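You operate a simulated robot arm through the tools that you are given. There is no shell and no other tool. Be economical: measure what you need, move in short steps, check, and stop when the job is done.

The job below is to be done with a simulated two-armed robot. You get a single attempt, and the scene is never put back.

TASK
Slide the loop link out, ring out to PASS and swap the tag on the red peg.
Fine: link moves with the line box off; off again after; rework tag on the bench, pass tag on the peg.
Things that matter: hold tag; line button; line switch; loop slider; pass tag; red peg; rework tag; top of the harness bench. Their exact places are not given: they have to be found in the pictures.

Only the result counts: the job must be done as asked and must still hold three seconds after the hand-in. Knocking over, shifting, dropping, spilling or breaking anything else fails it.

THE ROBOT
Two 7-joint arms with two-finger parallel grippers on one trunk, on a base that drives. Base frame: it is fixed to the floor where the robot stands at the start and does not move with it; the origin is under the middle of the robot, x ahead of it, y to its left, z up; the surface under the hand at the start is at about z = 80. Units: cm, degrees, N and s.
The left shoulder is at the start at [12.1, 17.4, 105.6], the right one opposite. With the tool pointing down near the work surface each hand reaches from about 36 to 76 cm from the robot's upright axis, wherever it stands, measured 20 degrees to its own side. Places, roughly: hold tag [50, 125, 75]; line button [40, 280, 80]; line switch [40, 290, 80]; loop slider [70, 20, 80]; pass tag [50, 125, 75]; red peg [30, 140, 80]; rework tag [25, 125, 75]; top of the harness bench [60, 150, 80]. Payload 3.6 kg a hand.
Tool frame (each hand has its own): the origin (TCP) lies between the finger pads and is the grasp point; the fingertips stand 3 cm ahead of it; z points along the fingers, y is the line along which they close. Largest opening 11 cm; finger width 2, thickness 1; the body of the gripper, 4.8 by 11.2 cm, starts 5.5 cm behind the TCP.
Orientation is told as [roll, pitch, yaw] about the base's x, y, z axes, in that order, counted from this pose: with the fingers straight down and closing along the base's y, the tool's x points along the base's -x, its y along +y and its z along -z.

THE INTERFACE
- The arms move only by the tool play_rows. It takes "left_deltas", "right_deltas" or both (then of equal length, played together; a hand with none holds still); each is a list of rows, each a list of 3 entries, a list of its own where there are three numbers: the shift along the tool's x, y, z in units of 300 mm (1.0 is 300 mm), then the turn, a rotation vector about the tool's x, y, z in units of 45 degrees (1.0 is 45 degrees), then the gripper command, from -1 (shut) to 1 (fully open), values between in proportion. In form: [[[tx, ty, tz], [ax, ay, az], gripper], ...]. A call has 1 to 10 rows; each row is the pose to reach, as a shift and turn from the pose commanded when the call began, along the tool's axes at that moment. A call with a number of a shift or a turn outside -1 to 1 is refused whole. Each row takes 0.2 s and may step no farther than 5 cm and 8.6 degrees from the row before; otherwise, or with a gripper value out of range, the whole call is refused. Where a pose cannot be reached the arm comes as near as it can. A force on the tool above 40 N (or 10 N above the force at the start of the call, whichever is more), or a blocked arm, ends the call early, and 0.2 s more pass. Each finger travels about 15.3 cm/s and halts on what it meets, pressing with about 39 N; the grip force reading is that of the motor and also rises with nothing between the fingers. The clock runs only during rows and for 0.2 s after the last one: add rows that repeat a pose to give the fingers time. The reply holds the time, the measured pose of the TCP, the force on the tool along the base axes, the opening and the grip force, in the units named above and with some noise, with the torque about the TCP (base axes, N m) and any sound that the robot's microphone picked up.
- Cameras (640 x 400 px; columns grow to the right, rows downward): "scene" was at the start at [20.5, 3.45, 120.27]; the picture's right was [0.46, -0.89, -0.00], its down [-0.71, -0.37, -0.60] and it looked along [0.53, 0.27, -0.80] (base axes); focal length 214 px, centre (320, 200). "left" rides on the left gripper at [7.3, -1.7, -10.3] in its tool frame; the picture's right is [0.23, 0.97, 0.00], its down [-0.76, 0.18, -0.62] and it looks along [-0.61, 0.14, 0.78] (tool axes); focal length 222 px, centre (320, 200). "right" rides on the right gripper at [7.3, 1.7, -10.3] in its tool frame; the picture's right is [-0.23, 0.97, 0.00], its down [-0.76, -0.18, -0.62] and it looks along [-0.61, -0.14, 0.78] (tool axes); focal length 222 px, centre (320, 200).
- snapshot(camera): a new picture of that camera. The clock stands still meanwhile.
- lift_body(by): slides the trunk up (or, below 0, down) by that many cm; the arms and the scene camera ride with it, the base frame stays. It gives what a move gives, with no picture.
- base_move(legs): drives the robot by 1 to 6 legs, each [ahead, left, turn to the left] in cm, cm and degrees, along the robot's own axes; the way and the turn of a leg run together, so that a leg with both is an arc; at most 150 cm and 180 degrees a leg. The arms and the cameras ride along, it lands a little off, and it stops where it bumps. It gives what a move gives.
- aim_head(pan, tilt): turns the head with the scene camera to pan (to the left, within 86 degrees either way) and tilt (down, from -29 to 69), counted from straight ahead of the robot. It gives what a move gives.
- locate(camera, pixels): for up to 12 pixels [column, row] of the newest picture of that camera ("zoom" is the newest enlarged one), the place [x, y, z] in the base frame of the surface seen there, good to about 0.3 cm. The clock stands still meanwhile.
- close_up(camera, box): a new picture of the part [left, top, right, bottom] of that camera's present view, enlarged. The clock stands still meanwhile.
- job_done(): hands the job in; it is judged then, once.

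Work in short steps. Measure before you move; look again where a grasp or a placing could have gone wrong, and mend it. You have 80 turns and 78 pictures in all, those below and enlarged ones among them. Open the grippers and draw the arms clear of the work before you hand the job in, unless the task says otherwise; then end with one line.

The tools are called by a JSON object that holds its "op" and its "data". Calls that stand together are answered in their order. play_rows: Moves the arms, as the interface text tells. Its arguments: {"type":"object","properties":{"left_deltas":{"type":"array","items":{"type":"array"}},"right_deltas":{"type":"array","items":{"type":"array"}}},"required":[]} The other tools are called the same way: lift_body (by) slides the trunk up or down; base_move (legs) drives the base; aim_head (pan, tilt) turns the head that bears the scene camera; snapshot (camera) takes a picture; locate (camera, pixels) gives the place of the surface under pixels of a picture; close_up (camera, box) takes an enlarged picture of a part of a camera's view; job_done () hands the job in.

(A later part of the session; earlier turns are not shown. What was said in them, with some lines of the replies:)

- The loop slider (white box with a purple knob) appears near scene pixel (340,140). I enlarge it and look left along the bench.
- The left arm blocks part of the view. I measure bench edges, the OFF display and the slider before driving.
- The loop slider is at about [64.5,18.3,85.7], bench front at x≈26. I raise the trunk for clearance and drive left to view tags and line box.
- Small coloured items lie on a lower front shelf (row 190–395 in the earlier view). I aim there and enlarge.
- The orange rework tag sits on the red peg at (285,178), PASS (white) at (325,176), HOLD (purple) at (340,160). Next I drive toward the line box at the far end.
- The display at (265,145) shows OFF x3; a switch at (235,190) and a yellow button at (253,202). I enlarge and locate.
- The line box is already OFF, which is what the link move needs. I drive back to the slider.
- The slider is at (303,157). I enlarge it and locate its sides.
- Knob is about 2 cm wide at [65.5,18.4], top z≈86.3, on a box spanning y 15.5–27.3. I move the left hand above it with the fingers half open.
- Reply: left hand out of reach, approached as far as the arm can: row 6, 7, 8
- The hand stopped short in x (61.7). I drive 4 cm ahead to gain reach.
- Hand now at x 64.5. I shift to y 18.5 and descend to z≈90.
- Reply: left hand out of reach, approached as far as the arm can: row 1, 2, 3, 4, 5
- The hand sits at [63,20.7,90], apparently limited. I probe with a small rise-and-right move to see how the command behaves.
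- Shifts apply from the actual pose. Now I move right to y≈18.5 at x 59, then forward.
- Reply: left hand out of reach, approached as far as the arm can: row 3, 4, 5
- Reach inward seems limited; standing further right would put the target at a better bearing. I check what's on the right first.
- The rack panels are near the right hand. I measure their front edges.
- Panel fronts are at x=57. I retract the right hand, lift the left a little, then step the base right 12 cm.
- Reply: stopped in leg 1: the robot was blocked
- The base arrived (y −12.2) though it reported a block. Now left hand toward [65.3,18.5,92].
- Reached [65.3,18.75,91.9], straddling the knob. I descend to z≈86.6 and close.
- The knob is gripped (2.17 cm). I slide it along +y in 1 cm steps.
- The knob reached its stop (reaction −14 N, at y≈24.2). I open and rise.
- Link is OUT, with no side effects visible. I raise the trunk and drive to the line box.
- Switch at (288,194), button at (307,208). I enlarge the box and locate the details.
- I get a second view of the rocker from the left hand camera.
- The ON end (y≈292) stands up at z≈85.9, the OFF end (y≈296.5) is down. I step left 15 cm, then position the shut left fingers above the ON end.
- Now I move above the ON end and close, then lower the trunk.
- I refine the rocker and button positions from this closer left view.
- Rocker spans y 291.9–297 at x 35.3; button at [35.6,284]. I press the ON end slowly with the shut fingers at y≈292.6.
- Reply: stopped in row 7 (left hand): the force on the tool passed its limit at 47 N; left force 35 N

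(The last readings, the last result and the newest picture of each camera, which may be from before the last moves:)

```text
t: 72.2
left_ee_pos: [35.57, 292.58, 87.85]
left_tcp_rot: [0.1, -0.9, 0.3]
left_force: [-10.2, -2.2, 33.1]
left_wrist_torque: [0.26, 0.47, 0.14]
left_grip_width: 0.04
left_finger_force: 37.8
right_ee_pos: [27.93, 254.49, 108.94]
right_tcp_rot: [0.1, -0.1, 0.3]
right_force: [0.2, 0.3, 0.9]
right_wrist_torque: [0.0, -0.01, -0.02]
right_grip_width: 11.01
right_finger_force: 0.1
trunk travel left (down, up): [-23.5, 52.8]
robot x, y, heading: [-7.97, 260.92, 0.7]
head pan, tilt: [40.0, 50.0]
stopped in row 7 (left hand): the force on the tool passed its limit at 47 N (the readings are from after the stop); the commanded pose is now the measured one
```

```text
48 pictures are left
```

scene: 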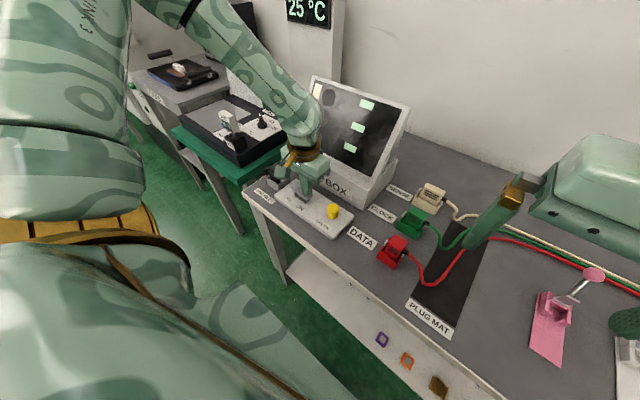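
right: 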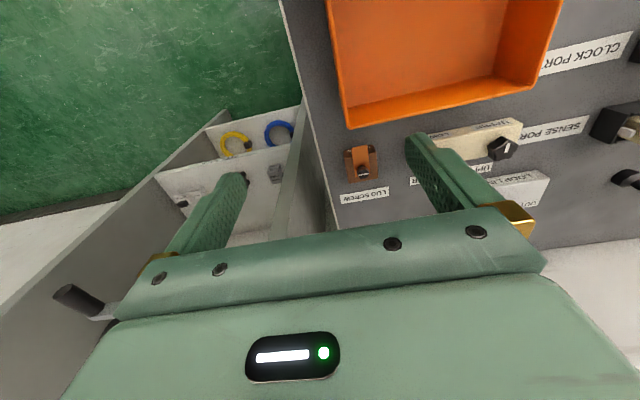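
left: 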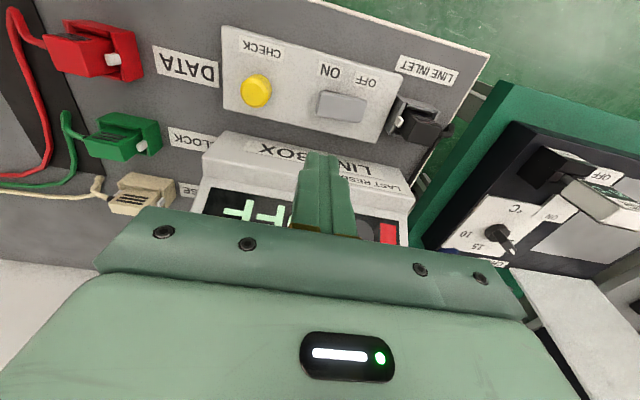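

The display changed to dashes: ON. I rise, move to y≈283.9 and look before pressing CHECK.

{"op": "play_rows", "data": {"left_deltas": [[[0, 0, -0.14], [0, 0, 0], -1], [[0, -0.14, -0.14], [0, 0, 0], -1], [[0, -0.29, -0.14], [0, 0, 0], -1], [[0, -0.29, -0.14], [0, 0, 0], -1]]}}

{"op": "close_up", "data": {"camera": "left", "box": [160, 0, 480, 200]}}

{"op": "close_up", "data": {"camera": "scene", "box": [240, 60, 432, 240]}}

```text
t: 73.2
left_ee_pos: [35.71, 283.86, 91.77]
left_tcp_rot: [0.1, -0.5, 0.1]
left_force: [1.0, -0.7, -0.8]
left_wrist_torque: [-0.03, -0.02, -0.04]
left_grip_width: 0.0
left_finger_force: 38.6
right_ee_pos: [28.25, 254.64, 108.9]
right_tcp_rot: [0.0, 0.1, 0.4]
right_force: [-0.1, 0.4, -0.2]
right_wrist_torque: [0.01, 0.02, -0.01]
right_grip_width: 10.99
right_finger_force: 0.2
trunk travel left (down, up): [-23.5, 52.8]
robot x, y, heading: [-7.55, 261.1, 0.5]
head pan, tilt: [40.0, 50.0]
```

```text
2.00 times, centred on (320, 100) of left
```

zoom: 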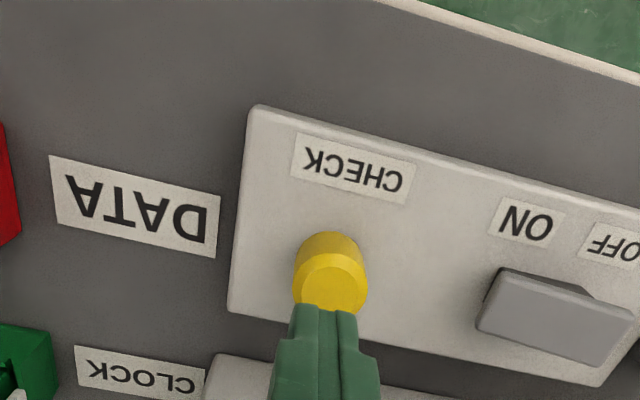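

```text
2.22 times, centred on (336, 150) of scene
```

zoom: 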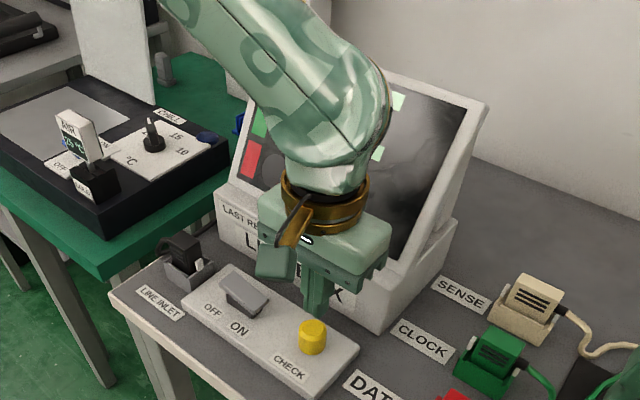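

The tip is over the button. I press slowly and hold briefly.

{"op": "play_rows", "data": {"left_deltas": [[[0.01, 0, 0.08], [0, 0, 0], -1], [[0.01, 0, 0.115], [0, 0, 0], -1], [[0.01, 0, 0.13], [0, 0, 0], -1], [[0.01, 0, 0.142], [0, 0, 0], -1], [[0.01, 0, 0.15], [0, 0, 0], -1], [[0.01, 0, 0.15], [0, 0, 0], -1]]}}

{"op": "snapshot", "data": {"camera": "scene"}}

```text
t: 74.6
left_ee_pos: [35.44, 283.92, 87.28]
left_tcp_rot: [0.1, -0.5, 0.2]
left_force: [-2.0, 0.5, 4.1]
left_wrist_torque: [-0.02, 0.07, -0.04]
left_grip_width: 0.0
left_finger_force: 37.7
right_ee_pos: [28.34, 254.59, 108.84]
right_tcp_rot: [0.0, 0.1, 0.3]
right_force: [0.1, 0.3, -0.5]
right_wrist_torque: [0.03, -0.02, 0.02]
right_grip_width: 11.01
right_finger_force: 0.0
trunk travel left (down, up): [-23.5, 52.8]
robot x, y, heading: [-7.92, 260.62, 0.3]
head pan, tilt: [40.0, 50.0]
heard: click
```

```text
45 pictures are left
```

scene: 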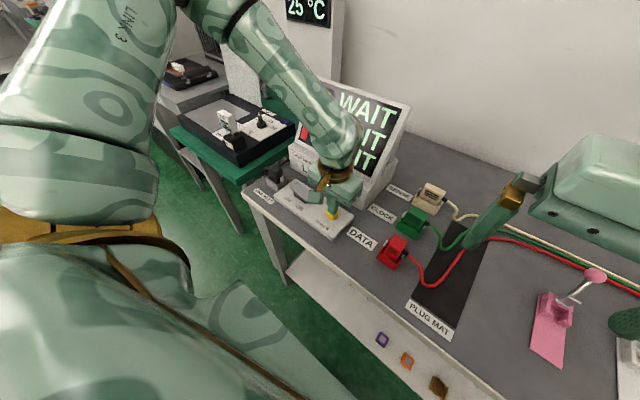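

Click heard and the display says WAIT. I lift off and let time pass.

{"op": "play_rows", "data": {"left_deltas": [[[0, 0, -0.1], [0, 0, 0], -1], [[0, 0, -0.15], [0, 0, 0], -1], [[0, 0, -0.15], [0, 0, 0], -1], [[0, 0, -0.15], [0, 0, 0], -1], [[0, 0, -0.15], [0, 0, 0], -1], [[0, 0, -0.15], [0, 0, 0], -1], [[0, 0, -0.15], [0, 0, 0], -1], [[0, 0, -0.15], [0, 0, 0], -1], [[0, 0, -0.15], [0, 0, 0], -1], [[0, 0, -0.15], [0, 0, 0], -1]]}}

{"op": "close_up", "data": {"camera": "scene", "box": [270, 70, 420, 220]}}

```text
t: 76.8
left_ee_pos: [35.53, 283.86, 91.68]
left_tcp_rot: [0.1, -0.5, 0.3]
left_force: [-0.2, -0.1, -0.9]
left_wrist_torque: [0.01, 0.01, -0.01]
left_grip_width: 0.01
left_finger_force: 38.1
right_ee_pos: [28.13, 254.78, 108.79]
right_tcp_rot: [0.0, 0.1, 0.2]
right_force: [-0.3, -0.3, -0.6]
right_wrist_torque: [-0.02, 0.02, 0.0]
right_grip_width: 11.02
right_finger_force: 0.1
trunk travel left (down, up): [-23.5, 52.8]
robot x, y, heading: [-7.49, 260.37, 0.2]
head pan, tilt: [40.0, 50.0]
```

```text
2.67 times, centred on (345, 145) of scene
```

zoom: 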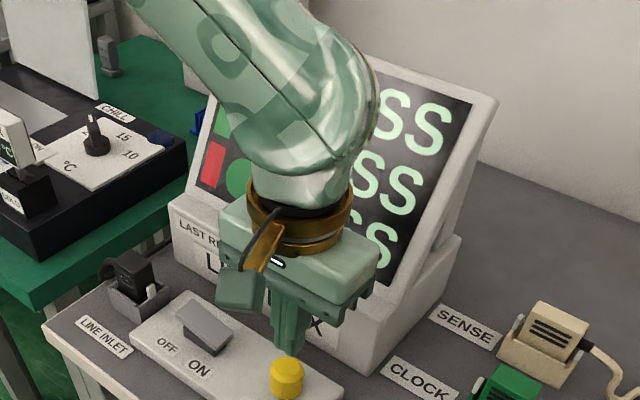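

All three lines read …SS (PASS) with green lamps. Now I move over the OFF end at y≈296.2 and press.

{"op": "play_rows", "data": {"left_deltas": [[[0, 0.14, -0.02], [0, 0, 0], -1], [[0, 0.28, -0.02], [0, 0, 0], -1], [[0, 0.41, -0.02], [0, 0, 0], -1], [[0, 0.41, 0.06], [0, 0, 0], -1], [[0, 0.41, 0.09], [0, 0, 0], -1], [[0, 0.41, 0.11], [0, 0, 0], -1], [[0, 0.41, 0.125], [0, 0, 0], -1], [[0, 0.41, 0.135], [0, 0, 0], -1]]}}

{"op": "play_rows", "data": {"left_deltas": [[[0, 0, -0.1], [0, 0, 0], -1], [[0, 0, -0.25], [0, 0, 0], -1], [[0, 0, -0.4], [0, 0, 0], -1], [[0.0, 0, -0.55], [0, 0, 0], -1], [[0.0, 0, -0.65], [0, 0, 0], -1]]}}

{"op": "snapshot", "data": {"camera": "scene"}}

```text
t: 78.6
left_ee_pos: [35.45, 296.32, 87.8]
left_tcp_rot: [0.2, -0.8, 0.2]
left_force: [-1.3, 6.8, 19.6]
left_wrist_torque: [0.01, 0.18, -0.05]
left_grip_width: 0.01
left_finger_force: 38.1
right_ee_pos: [28.05, 254.73, 109.02]
right_tcp_rot: [0.1, 0.0, 0.3]
right_force: [0.4, -0.2, -0.4]
right_wrist_torque: [0.02, -0.01, 0.0]
right_grip_width: 11.0
right_finger_force: 0.1
trunk travel left (down, up): [-23.5, 52.8]
robot x, y, heading: [-7.43, 260.74, 0.6]
head pan, tilt: [40.0, 50.0]
```

```text
t: 79.8
left_ee_pos: [35.25, 296.38, 107.18]
left_tcp_rot: [0.1, -0.5, 0.1]
left_force: [0.6, 0.7, -0.1]
left_wrist_torque: [0.02, 0.02, 0.0]
left_grip_width: 0.0
left_finger_force: 38.0
right_ee_pos: [28.23, 254.71, 108.73]
right_tcp_rot: [0.0, 0.1, 0.2]
right_force: [-0.1, 0.8, -0.4]
right_wrist_torque: [-0.01, 0.03, 0.0]
right_grip_width: 10.98
right_finger_force: 0.0
trunk travel left (down, up): [-23.5, 52.8]
robot x, y, heading: [-7.91, 260.45, 0.2]
head pan, tilt: [40.0, 50.0]
```

```text
43 pictures are left
```

scene: 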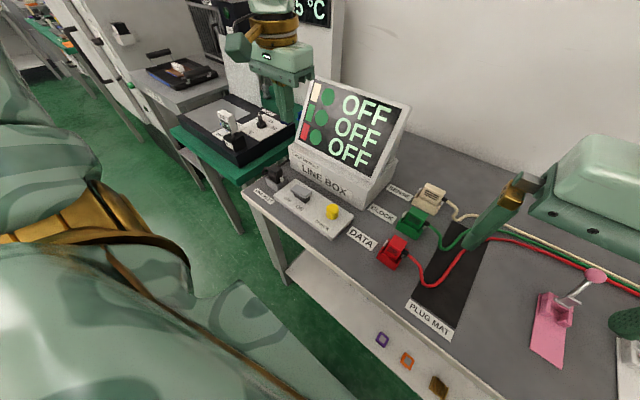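

The line box is OFF with three green last results. I raise the trunk and drive back to the tags.

{"op": "lift_body", "data": {"by": 14}}

{"op": "base_move", "data": {"legs": [[-4, 0, 0], [0, -144, 0]]}}

{"op": "aim_head", "data": {"pan": 25, "tilt": 55}}

{"op": "snapshot", "data": {"camera": "scene"}}

{"op": "snapshot", "data": {"camera": "left"}}

```text
t: 81.5
left_ee_pos: [35.23, 296.34, 121.02]
left_tcp_rot: [0.2, -0.5, 0.1]
left_force: [0.9, 0.0, 0.9]
left_wrist_torque: [-0.01, 0.02, -0.01]
left_grip_width: 0.0
left_finger_force: 37.8
right_ee_pos: [28.29, 254.78, 122.86]
right_tcp_rot: [0.1, 0.1, 0.3]
right_force: [0.0, -0.1, -0.2]
right_wrist_torque: [0.04, 0.02, 0.01]
right_grip_width: 10.99
right_finger_force: 0.1
trunk travel left (down, up): [-37.5, 38.8]
robot x, y, heading: [-7.9, 260.6, 0.2]
head pan, tilt: [40.0, 50.0]
```

```text
t: 89.1
left_ee_pos: [31.8, 150.88, 121.26]
left_tcp_rot: [0.1, -0.5, -0.1]
left_force: [0.3, -0.2, 0.2]
left_wrist_torque: [0.0, 0.01, 0.01]
left_grip_width: 0.0
left_finger_force: 38.0
right_ee_pos: [24.47, 109.43, 122.77]
right_tcp_rot: [0.0, 0.1, -0.1]
right_force: [0.5, -0.3, 0.1]
right_wrist_torque: [0.01, -0.01, -0.01]
right_grip_width: 10.99
right_finger_force: 0.1
trunk travel left (down, up): [-37.5, 38.8]
robot x, y, heading: [-11.14, 115.83, -0.0]
head pan, tilt: [40.0, 50.0]
```

```text
t: 89.9
left_ee_pos: [31.79, 151.03, 121.1]
left_tcp_rot: [0.1, -0.5, -0.1]
left_force: [-1.2, -0.8, -0.3]
left_wrist_torque: [0.01, 0.0, 0.0]
left_grip_width: 0.0
left_finger_force: 37.8
right_ee_pos: [24.43, 109.58, 122.75]
right_tcp_rot: [0.0, 0.0, -0.1]
right_force: [0.0, 0.3, 0.2]
right_wrist_torque: [0.02, 0.02, 0.03]
right_grip_width: 10.99
right_finger_force: 0.0
trunk travel left (down, up): [-37.5, 38.8]
robot x, y, heading: [-11.14, 115.54, -0.2]
head pan, tilt: [25.0, 55.0]
```

```text
42 pictures are left
```

scene: 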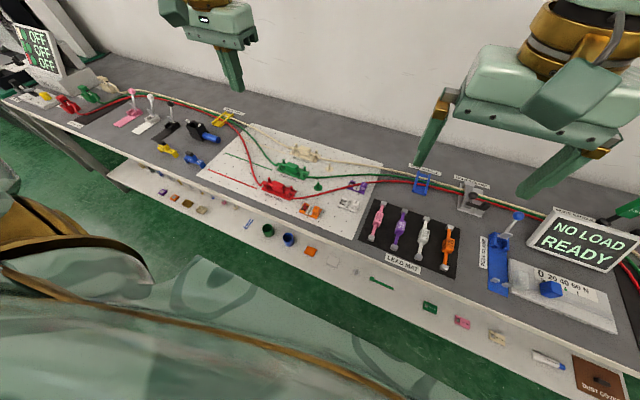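

```text
41 pictures are left
```

left: 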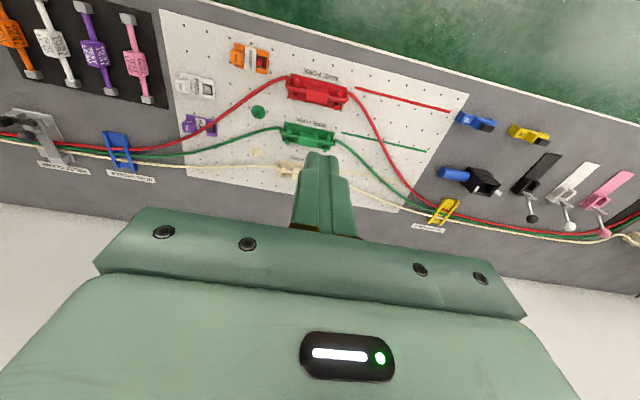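

Tags at scene (310,211) orange, (348,204) white, (356,187) purple. I enlarge and measure.

{"op": "close_up", "data": {"camera": "scene", "box": [280, 165, 384, 230]}}

{"op": "close_up", "data": {"camera": "left", "box": [160, 20, 320, 150]}}

```text
6.15 times, centred on (332, 198) of scene
```

zoom: 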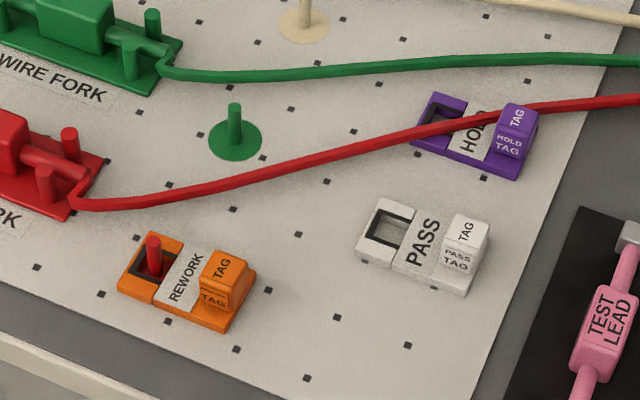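

```text
3.08 times, centred on (240, 85) of left
```

zoom: 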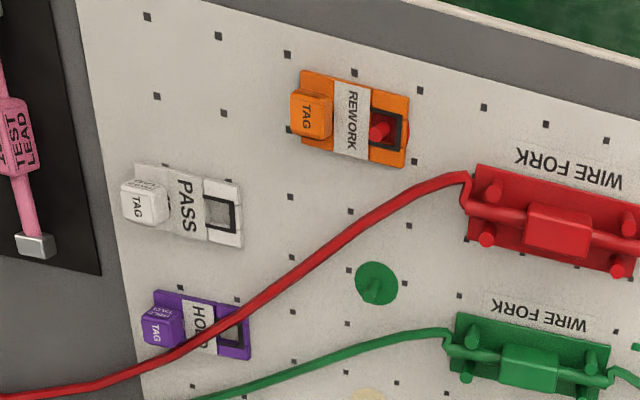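

I locate the blocks, peg and holes using the left enlarged view.

{"op": "locate", "data": {"camera": "zoom", "pixels": [[308, 118], [297, 100], [326, 130], [385, 128], [372, 134], [345, 112], [138, 207], [126, 190], [160, 220], [222, 214], [183, 205], [270, 180]]}}

{"op": "locate", "data": {"camera": "scene", "pixels": [[315, 208], [305, 204], [310, 209], [304, 208], [356, 202], [345, 205], [343, 201]]}}

```text
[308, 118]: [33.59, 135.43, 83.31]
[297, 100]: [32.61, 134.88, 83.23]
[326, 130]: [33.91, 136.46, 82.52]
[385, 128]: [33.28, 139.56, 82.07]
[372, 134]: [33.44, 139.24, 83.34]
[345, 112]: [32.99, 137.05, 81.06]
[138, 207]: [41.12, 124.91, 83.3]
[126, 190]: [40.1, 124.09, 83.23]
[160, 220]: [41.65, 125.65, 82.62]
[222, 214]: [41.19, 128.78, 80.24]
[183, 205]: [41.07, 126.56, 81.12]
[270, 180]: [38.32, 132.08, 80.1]
```

```text
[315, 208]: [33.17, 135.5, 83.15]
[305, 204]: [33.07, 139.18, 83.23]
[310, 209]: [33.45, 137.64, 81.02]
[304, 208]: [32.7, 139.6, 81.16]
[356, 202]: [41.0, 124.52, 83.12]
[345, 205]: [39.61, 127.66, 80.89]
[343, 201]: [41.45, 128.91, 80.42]
```

Rework block centre ≈[33.5,135.6], top 83.3; peg [33.4,139.3]; PASS block [41.1,124.9] with its hole 3.9 cm further in y. I step right 8 cm for better reach, then place the left hand above the rework block with 3.3 cm opening.

{"op": "base_move", "data": {"legs": [[0, -8, 0]]}}

{"op": "lift_body", "data": {"by": -16}}

```text
t: 91.0
left_ee_pos: [31.81, 142.81, 121.21]
left_tcp_rot: [0.0, -0.5, 0.0]
left_force: [-0.2, -0.2, 0.4]
left_wrist_torque: [0.06, -0.04, 0.01]
left_grip_width: 0.0
left_finger_force: 37.5
right_ee_pos: [24.47, 101.23, 122.87]
right_tcp_rot: [0.1, 0.1, 0.0]
right_force: [0.1, -0.2, 0.3]
right_wrist_torque: [0.03, 0.02, 0.0]
right_grip_width: 11.01
right_finger_force: 0.0
trunk travel left (down, up): [-37.5, 38.8]
robot x, y, heading: [-11.0, 107.76, -0.2]
head pan, tilt: [25.0, 55.0]
```

```text
t: 92.8
left_ee_pos: [31.77, 142.98, 105.19]
left_tcp_rot: [0.1, -0.7, -0.1]
left_force: [0.6, 0.5, 0.2]
left_wrist_torque: [-0.01, -0.01, -0.01]
left_grip_width: 0.0
left_finger_force: 37.6
right_ee_pos: [24.5, 101.48, 106.93]
right_tcp_rot: [0.0, 0.1, 0.1]
right_force: [0.6, 0.7, -0.4]
right_wrist_torque: [0.02, -0.01, -0.02]
right_grip_width: 11.0
right_finger_force: 0.1
trunk travel left (down, up): [-21.5, 54.8]
robot x, y, heading: [-11.42, 107.47, -0.2]
head pan, tilt: [25.0, 55.0]
```

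Hand at [31.8,143,105.2]; moving to [33.5,135.5,94] with a small pitch correction.

{"op": "play_rows", "data": {"left_deltas": [[[-0.02, -0.08, 0.1], [0, 0, 0], -0.4], [[-0.04, -0.17, 0.2], [0, 0.013, 0], -0.4], [[-0.058, -0.248, 0.3], [0, 0.013, 0], -0.4], [[-0.058, -0.248, 0.373], [0, 0.013, 0], -0.4], [[-0.058, -0.248, 0.373], [0, 0.013, 0], -0.4]]}}

{"op": "close_up", "data": {"camera": "left", "box": [200, 60, 440, 210]}}

{"op": "close_up", "data": {"camera": "scene", "box": [280, 120, 420, 240]}}

```text
t: 94.0
left_ee_pos: [33.83, 135.32, 93.97]
left_tcp_rot: [0.2, 0.1, -0.2]
left_force: [0.0, -0.7, 0.1]
left_wrist_torque: [0.0, 0.0, -0.01]
left_grip_width: 3.31
left_finger_force: 0.0
right_ee_pos: [24.48, 101.44, 106.94]
right_tcp_rot: [0.1, 0.2, 0.1]
right_force: [-0.4, -0.3, -0.2]
right_wrist_torque: [-0.04, 0.0, 0.0]
right_grip_width: 10.99
right_finger_force: 0.1
trunk travel left (down, up): [-21.5, 54.8]
robot x, y, heading: [-11.06, 107.56, -0.1]
head pan, tilt: [25.0, 55.0]
```

```text
2.67 times, centred on (320, 135) of left
```

zoom: 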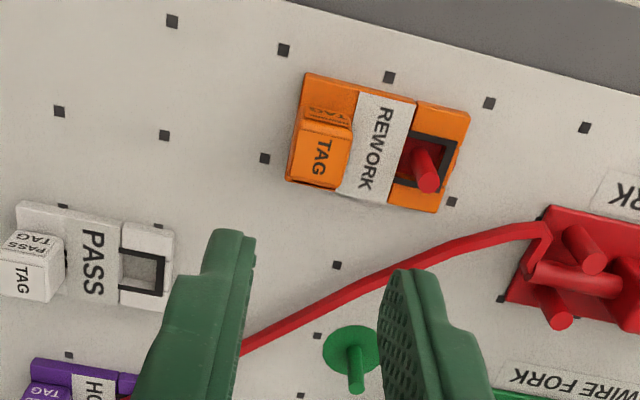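

```text
3.33 times, centred on (350, 180) of scene
```

zoom: 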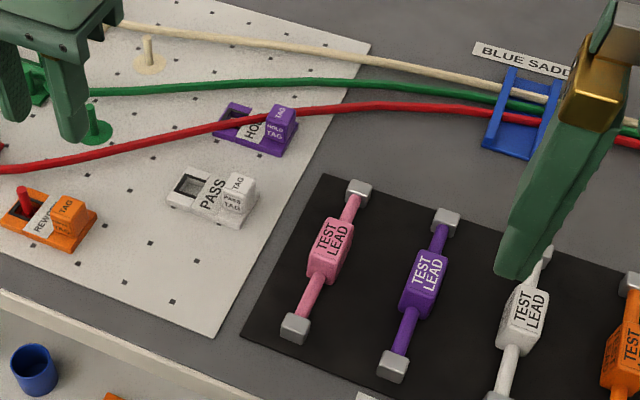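

I take a fresh enlarged left view to refine the block and peg positions.

{"op": "close_up", "data": {"camera": "left", "box": [200, 60, 440, 210]}}

{"op": "locate", "data": {"camera": "zoom", "pixels": [[322, 155], [302, 128], [350, 130], [292, 180], [336, 186], [430, 182], [420, 110], [455, 150], [432, 160], [350, 160], [294, 150], [320, 186]]}}

```text
2.67 times, centred on (320, 135) of left
```

zoom: 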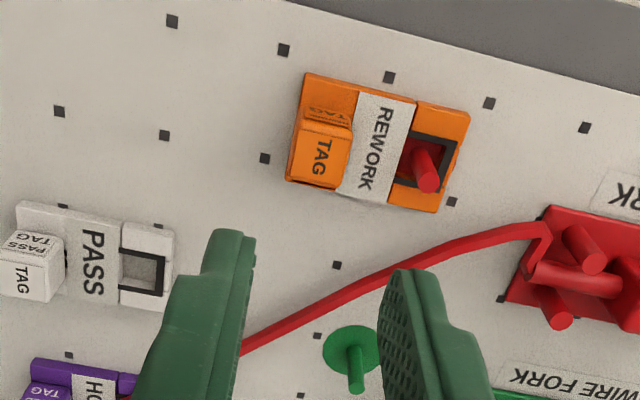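

```text
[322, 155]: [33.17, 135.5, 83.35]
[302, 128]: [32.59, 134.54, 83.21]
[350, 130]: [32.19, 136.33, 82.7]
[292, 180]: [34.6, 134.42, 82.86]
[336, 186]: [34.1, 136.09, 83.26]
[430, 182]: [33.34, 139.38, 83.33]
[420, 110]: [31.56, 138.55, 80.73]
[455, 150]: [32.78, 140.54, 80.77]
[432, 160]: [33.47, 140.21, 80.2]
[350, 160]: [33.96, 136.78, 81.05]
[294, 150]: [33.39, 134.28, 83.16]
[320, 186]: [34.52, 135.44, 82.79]
```

Block centre [33.35,135.4], width ≈2. The hand is aligned; I descend to TCP z 84.6 and close.

{"op": "play_rows", "data": {"left_deltas": [[[0.013, 0.003, 0.12], [0, 0, 0], -0.4], [[0.013, 0.003, 0.22], [0, 0, 0], -0.4], [[0.013, 0.003, 0.28], [0, 0, 0], -0.4], [[0.013, 0.003, 0.312], [0, 0, 0], -0.4], [[0.013, 0.003, 0.312], [0, 0, 0], -0.7], [[0.013, 0.003, 0.312], [0, 0, 0], -0.75], [[0.013, 0.003, 0.312], [0, 0, 0], -0.75]]}}

{"op": "close_up", "data": {"camera": "scene", "box": [240, 120, 400, 240]}}

```text
t: 95.6
left_ee_pos: [33.33, 135.61, 84.6]
left_tcp_rot: [0.1, 0.2, -0.2]
left_force: [0.0, -0.2, 0.4]
left_wrist_torque: [-0.03, 0.02, 0.01]
left_grip_width: 1.89
left_finger_force: 38.9
right_ee_pos: [24.48, 101.47, 106.8]
right_tcp_rot: [0.0, 0.1, 0.0]
right_force: [0.4, 0.2, 0.4]
right_wrist_torque: [-0.01, 0.03, 0.0]
right_grip_width: 11.0
right_finger_force: 0.1
trunk travel left (down, up): [-21.5, 54.8]
robot x, y, heading: [-11.42, 107.69, 0.2]
head pan, tilt: [25.0, 55.0]
```

```text
3.33 times, centred on (320, 180) of scene
```

zoom: 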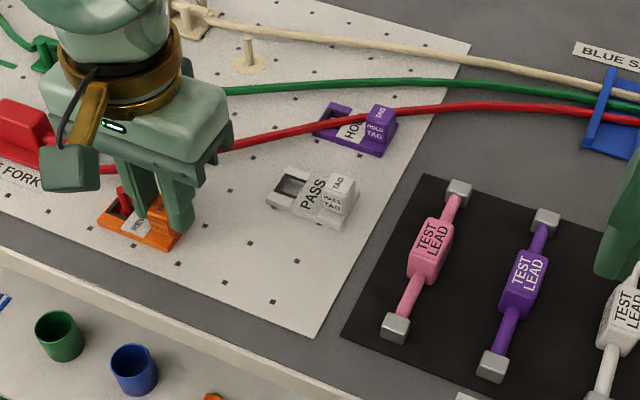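

Gripped (1.89 cm). I lift straight up 7 cm.

{"op": "play_rows", "data": {"left_deltas": [[[0, 0, -0.05], [0, 0, 0], -0.85], [[0, 0, -0.1], [0, 0, 0], -0.85], [[0, 0, -0.17], [0, 0, 0], -0.85], [[0, 0, -0.24], [0, 0, 0], -0.85], [[0, 0, -0.24], [0, 0, 0], -0.85]]}}

{"op": "snapshot", "data": {"camera": "left"}}

{"op": "close_up", "data": {"camera": "scene", "box": [240, 120, 400, 240]}}

```text
t: 96.8
left_ee_pos: [33.35, 135.62, 91.76]
left_tcp_rot: [0.0, 0.1, -0.1]
left_force: [0.1, 1.2, -0.9]
left_wrist_torque: [0.01, 0.03, 0.02]
left_grip_width: 1.88
left_finger_force: 39.6
right_ee_pos: [24.54, 101.53, 106.76]
right_tcp_rot: [0.0, 0.2, 0.0]
right_force: [0.1, -0.2, 0.0]
right_wrist_torque: [-0.01, 0.02, -0.01]
right_grip_width: 10.99
right_finger_force: 0.1
trunk travel left (down, up): [-21.5, 54.8]
robot x, y, heading: [-11.11, 107.7, -0.1]
head pan, tilt: [25.0, 55.0]
```

```text
34 pictures are left
```

left: 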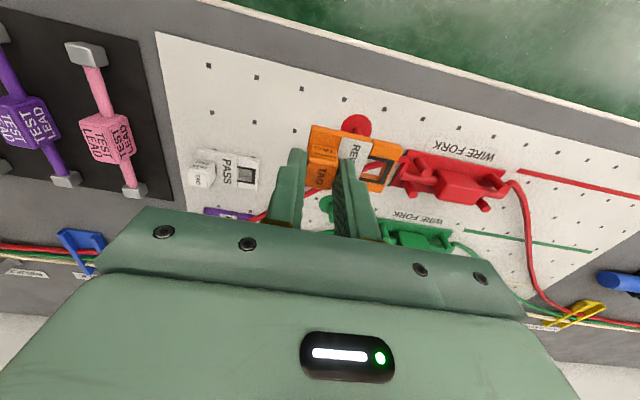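

```text
3.33 times, centred on (320, 180) of scene
```

zoom: 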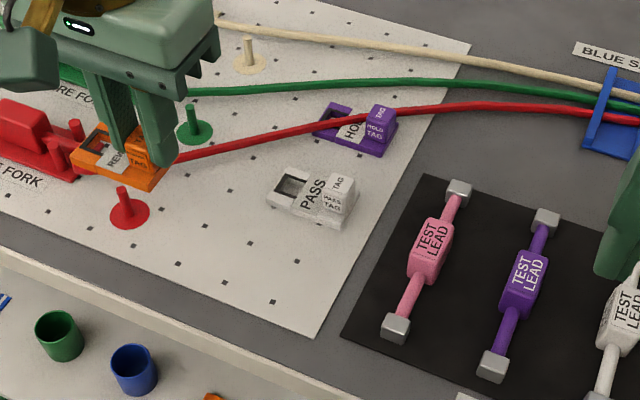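

The tag is clear of the peg. I check the chosen set-down area on the board front.

{"op": "locate", "data": {"camera": "zoom", "pixels": [[200, 240], [250, 270], [290, 290], [312, 333], [150, 270], [122, 192], [125, 212], [135, 222], [110, 208]]}}

```text
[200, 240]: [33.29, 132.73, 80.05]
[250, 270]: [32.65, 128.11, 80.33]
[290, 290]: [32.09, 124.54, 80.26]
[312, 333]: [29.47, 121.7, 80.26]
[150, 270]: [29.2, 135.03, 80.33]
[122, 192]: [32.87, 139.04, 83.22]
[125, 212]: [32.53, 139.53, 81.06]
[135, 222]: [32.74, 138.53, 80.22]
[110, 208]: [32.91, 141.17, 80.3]
```

I carry it to y≈126, x≈32.5 and lower it to the same height it was gripped at.

{"op": "play_rows", "data": {"left_deltas": [[[0.01, -0.11, 0], [0, 0, 0], -0.85], [[0.02, -0.22, 0], [0, 0, 0], -0.85], [[0.027, -0.32, 0], [0, 0, 0], -0.85], [[0.027, -0.32, 0.1], [0, 0, 0], -0.85], [[0.027, -0.32, 0.18], [0, 0, 0], -0.85], [[0.027, -0.32, 0.22], [0, 0, 0], -0.85], [[0.027, -0.32, 0.236], [0, 0, 0], -0.85], [[0.027, -0.32, 0.239], [0, 0, 0], -0.85]]}}

{"op": "close_up", "data": {"camera": "scene", "box": [260, 140, 420, 260]}}

```text
t: 98.6
left_ee_pos: [32.55, 126.06, 84.53]
left_tcp_rot: [0.0, 0.0, -0.1]
left_force: [-0.1, 0.3, 2.8]
left_wrist_torque: [0.0, -0.03, -0.01]
left_grip_width: 1.89
left_finger_force: 39.2
right_ee_pos: [24.46, 101.48, 106.76]
right_tcp_rot: [0.1, 0.1, 0.1]
right_force: [-0.2, 0.1, -0.3]
right_wrist_torque: [0.01, -0.01, 0.02]
right_grip_width: 10.98
right_finger_force: 0.0
trunk travel left (down, up): [-21.5, 54.8]
robot x, y, heading: [-11.5, 107.29, 0.0]
head pan, tilt: [25.0, 55.0]
```

```text
3.33 times, centred on (340, 200) of scene
```

zoom: 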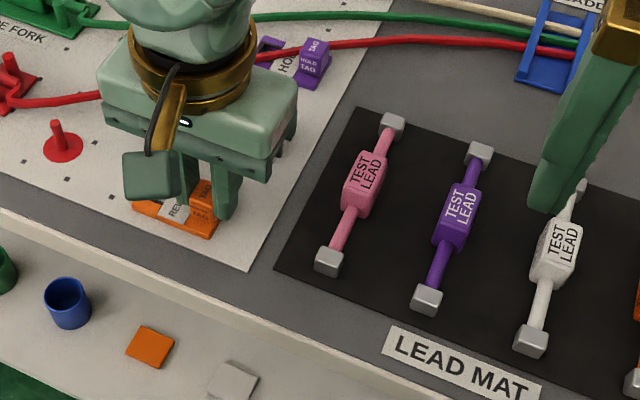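

It rests on the board (2.8 N). I release, rise and shift over the PASS block.

{"op": "play_rows", "data": {"left_deltas": [[[0, 0, 0], [0, 0, 0], -0.4], [[0, 0, 0], [0, 0, 0], -0.4], [[0, 0, -0.1], [0, 0, 0], -0.4], [[0, 0, -0.2], [0, 0, 0], -0.4], [[0, 0, -0.3], [0, 0, 0], -0.4], [[-0.14, -0.02, -0.3], [0, 0, 0], -0.4], [[-0.284, -0.037, -0.3], [0, 0, 0], -0.4], [[-0.284, -0.037, -0.3], [0, 0, 0], -0.4]]}}

{"op": "close_up", "data": {"camera": "left", "box": [200, 60, 440, 210]}}

```text
t: 100.4
left_ee_pos: [40.82, 124.97, 93.78]
left_tcp_rot: [0.1, 0.0, -0.2]
left_force: [-0.3, 0.0, -0.3]
left_wrist_torque: [0.04, 0.0, 0.01]
left_grip_width: 3.31
left_finger_force: 0.0
right_ee_pos: [24.47, 101.5, 106.89]
right_tcp_rot: [0.0, 0.1, 0.0]
right_force: [0.1, -0.3, 0.0]
right_wrist_torque: [0.02, 0.0, 0.04]
right_grip_width: 11.0
right_finger_force: 0.1
trunk travel left (down, up): [-21.5, 54.8]
robot x, y, heading: [-11.03, 107.71, -0.2]
head pan, tilt: [25.0, 55.0]
```

```text
2.67 times, centred on (320, 135) of left
```

zoom: 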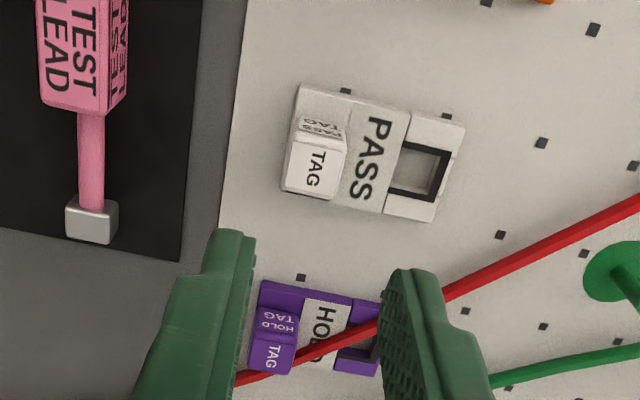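

I measure the PASS block and hole.

{"op": "locate", "data": {"camera": "zoom", "pixels": [[314, 168], [288, 165], [340, 172], [325, 138], [312, 194], [425, 145], [448, 155], [395, 168], [412, 195], [462, 130], [372, 155]]}}

```text
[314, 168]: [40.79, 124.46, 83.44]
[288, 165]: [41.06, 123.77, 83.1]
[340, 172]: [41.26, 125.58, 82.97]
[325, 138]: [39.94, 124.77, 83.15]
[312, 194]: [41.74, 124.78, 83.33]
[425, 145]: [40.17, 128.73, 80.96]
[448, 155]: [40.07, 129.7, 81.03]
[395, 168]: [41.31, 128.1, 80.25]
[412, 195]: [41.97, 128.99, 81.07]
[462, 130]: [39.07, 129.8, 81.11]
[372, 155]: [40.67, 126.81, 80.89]
```

Block centre ≈[40.85,124.7]. I descend and grip.

{"op": "play_rows", "data": {"left_deltas": [[[0, -0.008, 0.12], [0, 0, 0], -0.4], [[0, -0.008, 0.22], [0, 0, 0], -0.4], [[0, -0.008, 0.28], [0, 0, 0], -0.4], [[0, -0.008, 0.305], [0, 0, 0], -0.4], [[0, -0.008, 0.305], [0, 0, 0], -0.7], [[0, -0.008, 0.305], [0, 0, 0], -0.85], [[0, -0.008, 0.305], [0, 0, 0], -0.85]]}}

{"op": "play_rows", "data": {"left_deltas": [[[0, 0, -0.06], [0, 0, 0], -0.85], [[0, 0, -0.14], [0, 0, 0], -0.85], [[0, 0, -0.24], [0, 0, 0], -0.85], [[0, 0, -0.24], [0, 0, 0], -0.85]]}}

{"op": "close_up", "data": {"camera": "left", "box": [200, 60, 440, 210]}}

```text
t: 102.0
left_ee_pos: [40.91, 124.67, 84.57]
left_tcp_rot: [0.2, 0.1, -0.1]
left_force: [-0.3, 0.3, 1.3]
left_wrist_torque: [-0.01, -0.01, -0.01]
left_grip_width: 1.89
left_finger_force: 38.6
right_ee_pos: [24.55, 101.41, 106.83]
right_tcp_rot: [0.0, 0.1, 0.0]
right_force: [0.2, -0.1, 0.0]
right_wrist_torque: [0.0, 0.01, -0.01]
right_grip_width: 11.0
right_finger_force: 0.1
trunk travel left (down, up): [-21.5, 54.8]
robot x, y, heading: [-10.98, 107.45, -0.1]
head pan, tilt: [25.0, 55.0]
```

```text
t: 103.0
left_ee_pos: [41.04, 124.63, 91.82]
left_tcp_rot: [0.1, 0.1, -0.1]
left_force: [0.0, 0.1, -0.2]
left_wrist_torque: [-0.02, -0.02, 0.02]
left_grip_width: 1.88
left_finger_force: 38.9
right_ee_pos: [24.55, 101.5, 106.86]
right_tcp_rot: [0.0, 0.1, 0.0]
right_force: [-0.5, -0.2, -0.1]
right_wrist_torque: [0.0, 0.02, 0.0]
right_grip_width: 10.98
right_finger_force: 0.1
trunk travel left (down, up): [-21.5, 54.8]
robot x, y, heading: [-11.19, 107.91, 0.1]
head pan, tilt: [25.0, 55.0]
```

```text
2.67 times, centred on (320, 135) of left
```

zoom: 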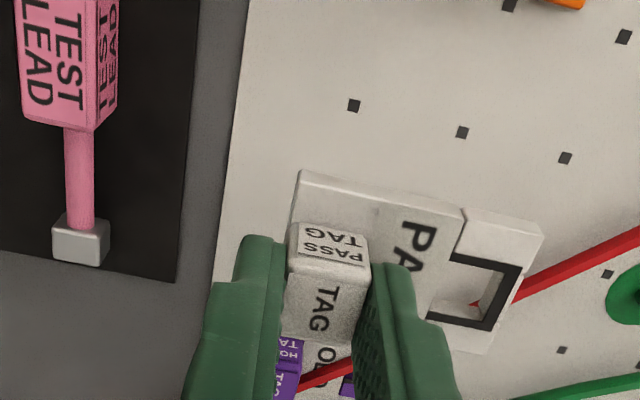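

Held. I measure the hole frame in the hand to get its offset from the TCP.

{"op": "locate", "data": {"camera": "zoom", "pixels": [[485, 257], [515, 275], [462, 322], [442, 300], [500, 300], [540, 240], [460, 210], [475, 345], [300, 175]]}}

```text
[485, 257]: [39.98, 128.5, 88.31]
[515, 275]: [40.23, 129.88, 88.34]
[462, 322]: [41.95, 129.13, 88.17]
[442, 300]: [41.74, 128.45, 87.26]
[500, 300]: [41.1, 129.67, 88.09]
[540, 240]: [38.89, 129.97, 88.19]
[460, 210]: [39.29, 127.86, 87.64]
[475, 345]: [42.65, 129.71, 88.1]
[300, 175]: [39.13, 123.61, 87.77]
```

Hole centre ≈[41.0,128.75], i.e. +4.1 cm in y from the TCP; peg at [33.37,139.3]. I carry to TCP [33.4,135.25] at the same height and look.

{"op": "play_rows", "data": {"left_deltas": [[[0.06, 0.09, 0], [0, 0, 0], -0.85], [[0.12, 0.18, 0], [0, 0, 0], -0.85], [[0.19, 0.27, 0], [0, 0, 0], -0.85], [[0.253, 0.354, 0], [0, 0, 0], -0.85], [[0.253, 0.354, 0.03], [0, 0, 0], -0.85], [[0.253, 0.354, 0.06], [0, 0, 0], -0.85], [[0.253, 0.354, 0.06], [0, 0, 0], -0.85]]}}

{"op": "close_up", "data": {"camera": "left", "box": [280, 100, 440, 200]}}

{"op": "close_up", "data": {"camera": "scene", "box": [250, 140, 378, 220]}}

```text
t: 104.6
left_ee_pos: [33.47, 135.22, 89.91]
left_tcp_rot: [0.1, 0.1, -0.1]
left_force: [-0.5, -0.3, -0.9]
left_wrist_torque: [-0.01, 0.04, -0.01]
left_grip_width: 1.89
left_finger_force: 39.1
right_ee_pos: [24.51, 101.3, 106.91]
right_tcp_rot: [0.0, 0.1, -0.1]
right_force: [0.5, 0.1, -0.1]
right_wrist_torque: [-0.02, -0.05, -0.02]
right_grip_width: 11.0
right_finger_force: 0.2
trunk travel left (down, up): [-21.5, 54.8]
robot x, y, heading: [-11.21, 107.69, -0.1]
head pan, tilt: [25.0, 55.0]
```

```text
4.00 times, centred on (360, 150) of left
```

zoom: 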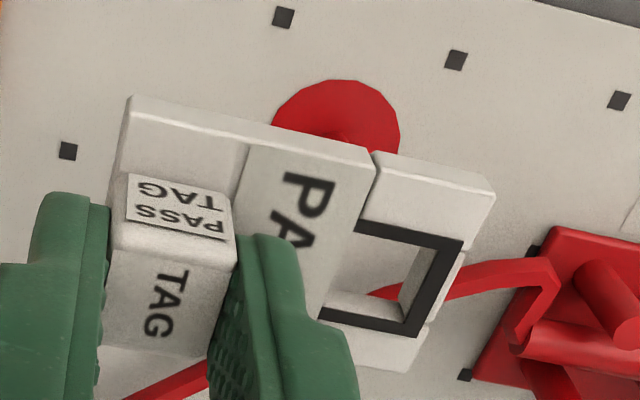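

```text
5.00 times, centred on (314, 180) of scene
```

zoom: 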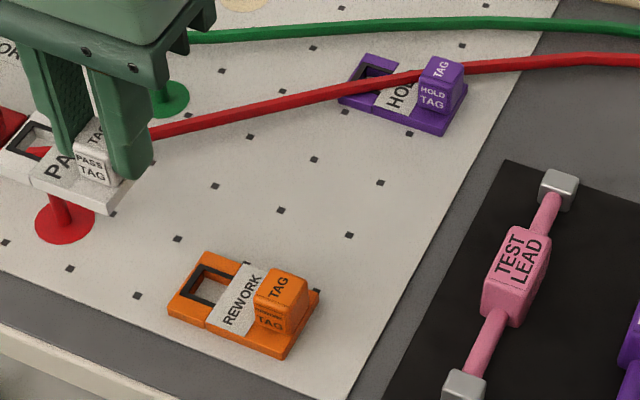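

Rework tag lies fine. I retake the left view to measure hole vs peg now.

{"op": "close_up", "data": {"camera": "left", "box": [280, 100, 440, 200]}}

{"op": "locate", "data": {"camera": "zoom", "pixels": [[276, 120], [340, 84], [397, 130], [300, 95], [380, 98], [400, 232], [440, 270], [425, 300], [345, 315], [375, 325], [490, 195], [375, 165]]}}

```text
4.00 times, centred on (360, 150) of left
```

zoom: 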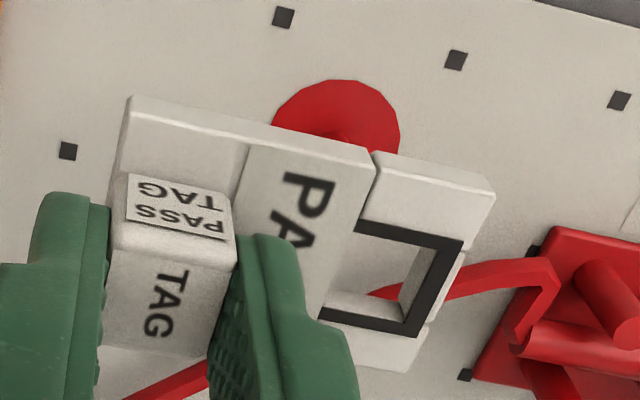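

```text
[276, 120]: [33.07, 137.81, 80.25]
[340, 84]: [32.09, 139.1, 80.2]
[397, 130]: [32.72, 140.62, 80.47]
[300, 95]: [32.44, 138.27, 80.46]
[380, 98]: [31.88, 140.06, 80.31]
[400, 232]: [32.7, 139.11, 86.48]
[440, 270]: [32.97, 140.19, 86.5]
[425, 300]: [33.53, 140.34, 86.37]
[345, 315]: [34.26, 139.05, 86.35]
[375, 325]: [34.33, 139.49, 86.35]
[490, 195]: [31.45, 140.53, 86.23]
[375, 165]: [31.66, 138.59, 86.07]
```

Hole centre ≈[33.5,139.3], peg ≈[33.35,139.3]: aligned within tolerance. I lower slowly with a 1 mm x correction.

{"op": "play_rows", "data": {"left_deltas": [[[0.004, 0.002, 0.03], [0, 0, 0], -0.85], [[0.004, 0.002, 0.06], [0, 0, 0], -0.85], [[0.004, 0.002, 0.08], [0, 0, 0], -0.85], [[0.004, 0.002, 0.1], [0, 0, 0], -0.85], [[0.004, 0.002, 0.12], [0, 0, 0], -0.85], [[0.004, 0.002, 0.14], [0, 0, 0], -0.85], [[0.004, 0.002, 0.16], [0, 0, 0], -0.85], [[0.004, 0.002, 0.175], [0, 0, 0], -0.85], [[0.004, 0.002, 0.178], [0, 0, 0], -0.85]]}}

{"op": "close_up", "data": {"camera": "left", "box": [280, 100, 440, 200]}}

{"op": "close_up", "data": {"camera": "scene", "box": [220, 140, 348, 220]}}

```text
t: 106.6
left_ee_pos: [33.37, 135.42, 84.55]
left_tcp_rot: [0.1, 0.0, -0.1]
left_force: [0.2, 0.3, -0.3]
left_wrist_torque: [0.03, -0.02, 0.01]
left_grip_width: 1.89
left_finger_force: 39.0
right_ee_pos: [24.45, 101.44, 106.85]
right_tcp_rot: [0.0, 0.1, 0.0]
right_force: [0.3, -0.5, -0.3]
right_wrist_torque: [-0.01, 0.04, 0.0]
right_grip_width: 10.99
right_finger_force: 0.0
trunk travel left (down, up): [-21.5, 54.8]
robot x, y, heading: [-11.42, 107.41, 0.2]
head pan, tilt: [25.0, 55.0]
```

```text
4.00 times, centred on (360, 150) of left
```

zoom: 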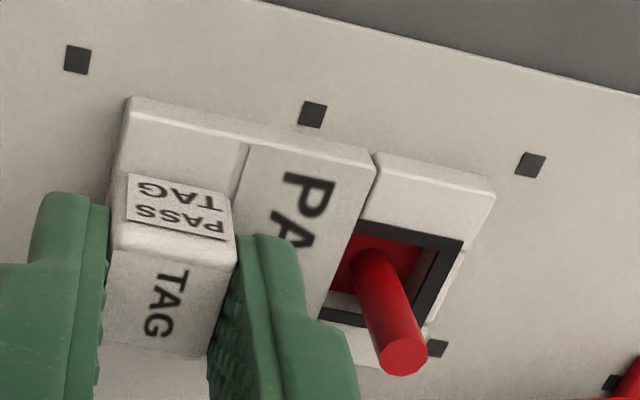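

```text
5.00 times, centred on (284, 180) of scene
```

zoom: 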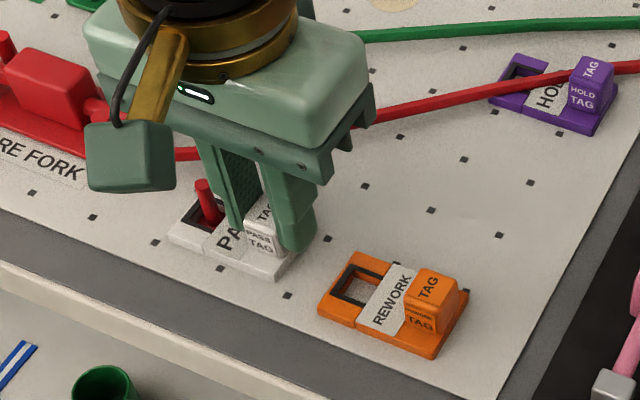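

The peg passes through the hole. I release, rise straight up and draw back.

{"op": "play_rows", "data": {"left_deltas": [[[0, 0, 0.002], [0, 0, 0], -0.6], [[0, 0, 0.002], [0, 0, 0], -0.42], [[0, 0, 0.002], [0, 0, 0], -0.42], [[0, 0, -0.1], [0, 0, 0], -0.42], [[0, 0, -0.25], [0, 0, 0], -0.42], [[0, 0, -0.4], [0, 0, 0], -0.42], [[0, 0, -0.55], [0, 0, 0], 0.2], [[0, 0, -0.7], [0, 0, 0], 0.8]]}}

{"op": "close_up", "data": {"camera": "scene", "box": [240, 130, 400, 240]}}

```text
t: 108.4
left_ee_pos: [33.2, 135.19, 105.85]
left_tcp_rot: [0.0, 0.1, -0.1]
left_force: [-0.1, 0.0, -0.8]
left_wrist_torque: [-0.01, 0.01, 0.01]
left_grip_width: 9.87
left_finger_force: 0.0
right_ee_pos: [24.59, 101.42, 106.9]
right_tcp_rot: [-0.1, 0.0, 0.0]
right_force: [-0.2, -0.5, -0.5]
right_wrist_torque: [0.0, -0.04, 0.0]
right_grip_width: 11.01
right_finger_force: 0.0
trunk travel left (down, up): [-21.5, 54.8]
robot x, y, heading: [-11.27, 107.48, 0.1]
head pan, tilt: [25.0, 55.0]
```

```text
3.64 times, centred on (320, 185) of scene
```

zoom: 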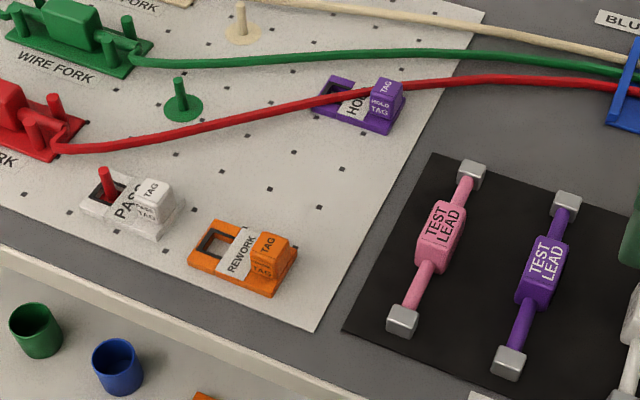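

PASS is on the red peg, REWORK lies flat on the bench, HOLD hasn't moved, the link is OUT and the line box is OFF with green results. Both hands are clear, so I hand in.

{"op": "job_done", "data": {}}

```text
The job is handed in.
```

The job is handed in: I slid the loop link out with the line box off, rang out to PASS on all three lines and switched the box off again. The pass tag is on the red peg and the rework tag is on the bench.
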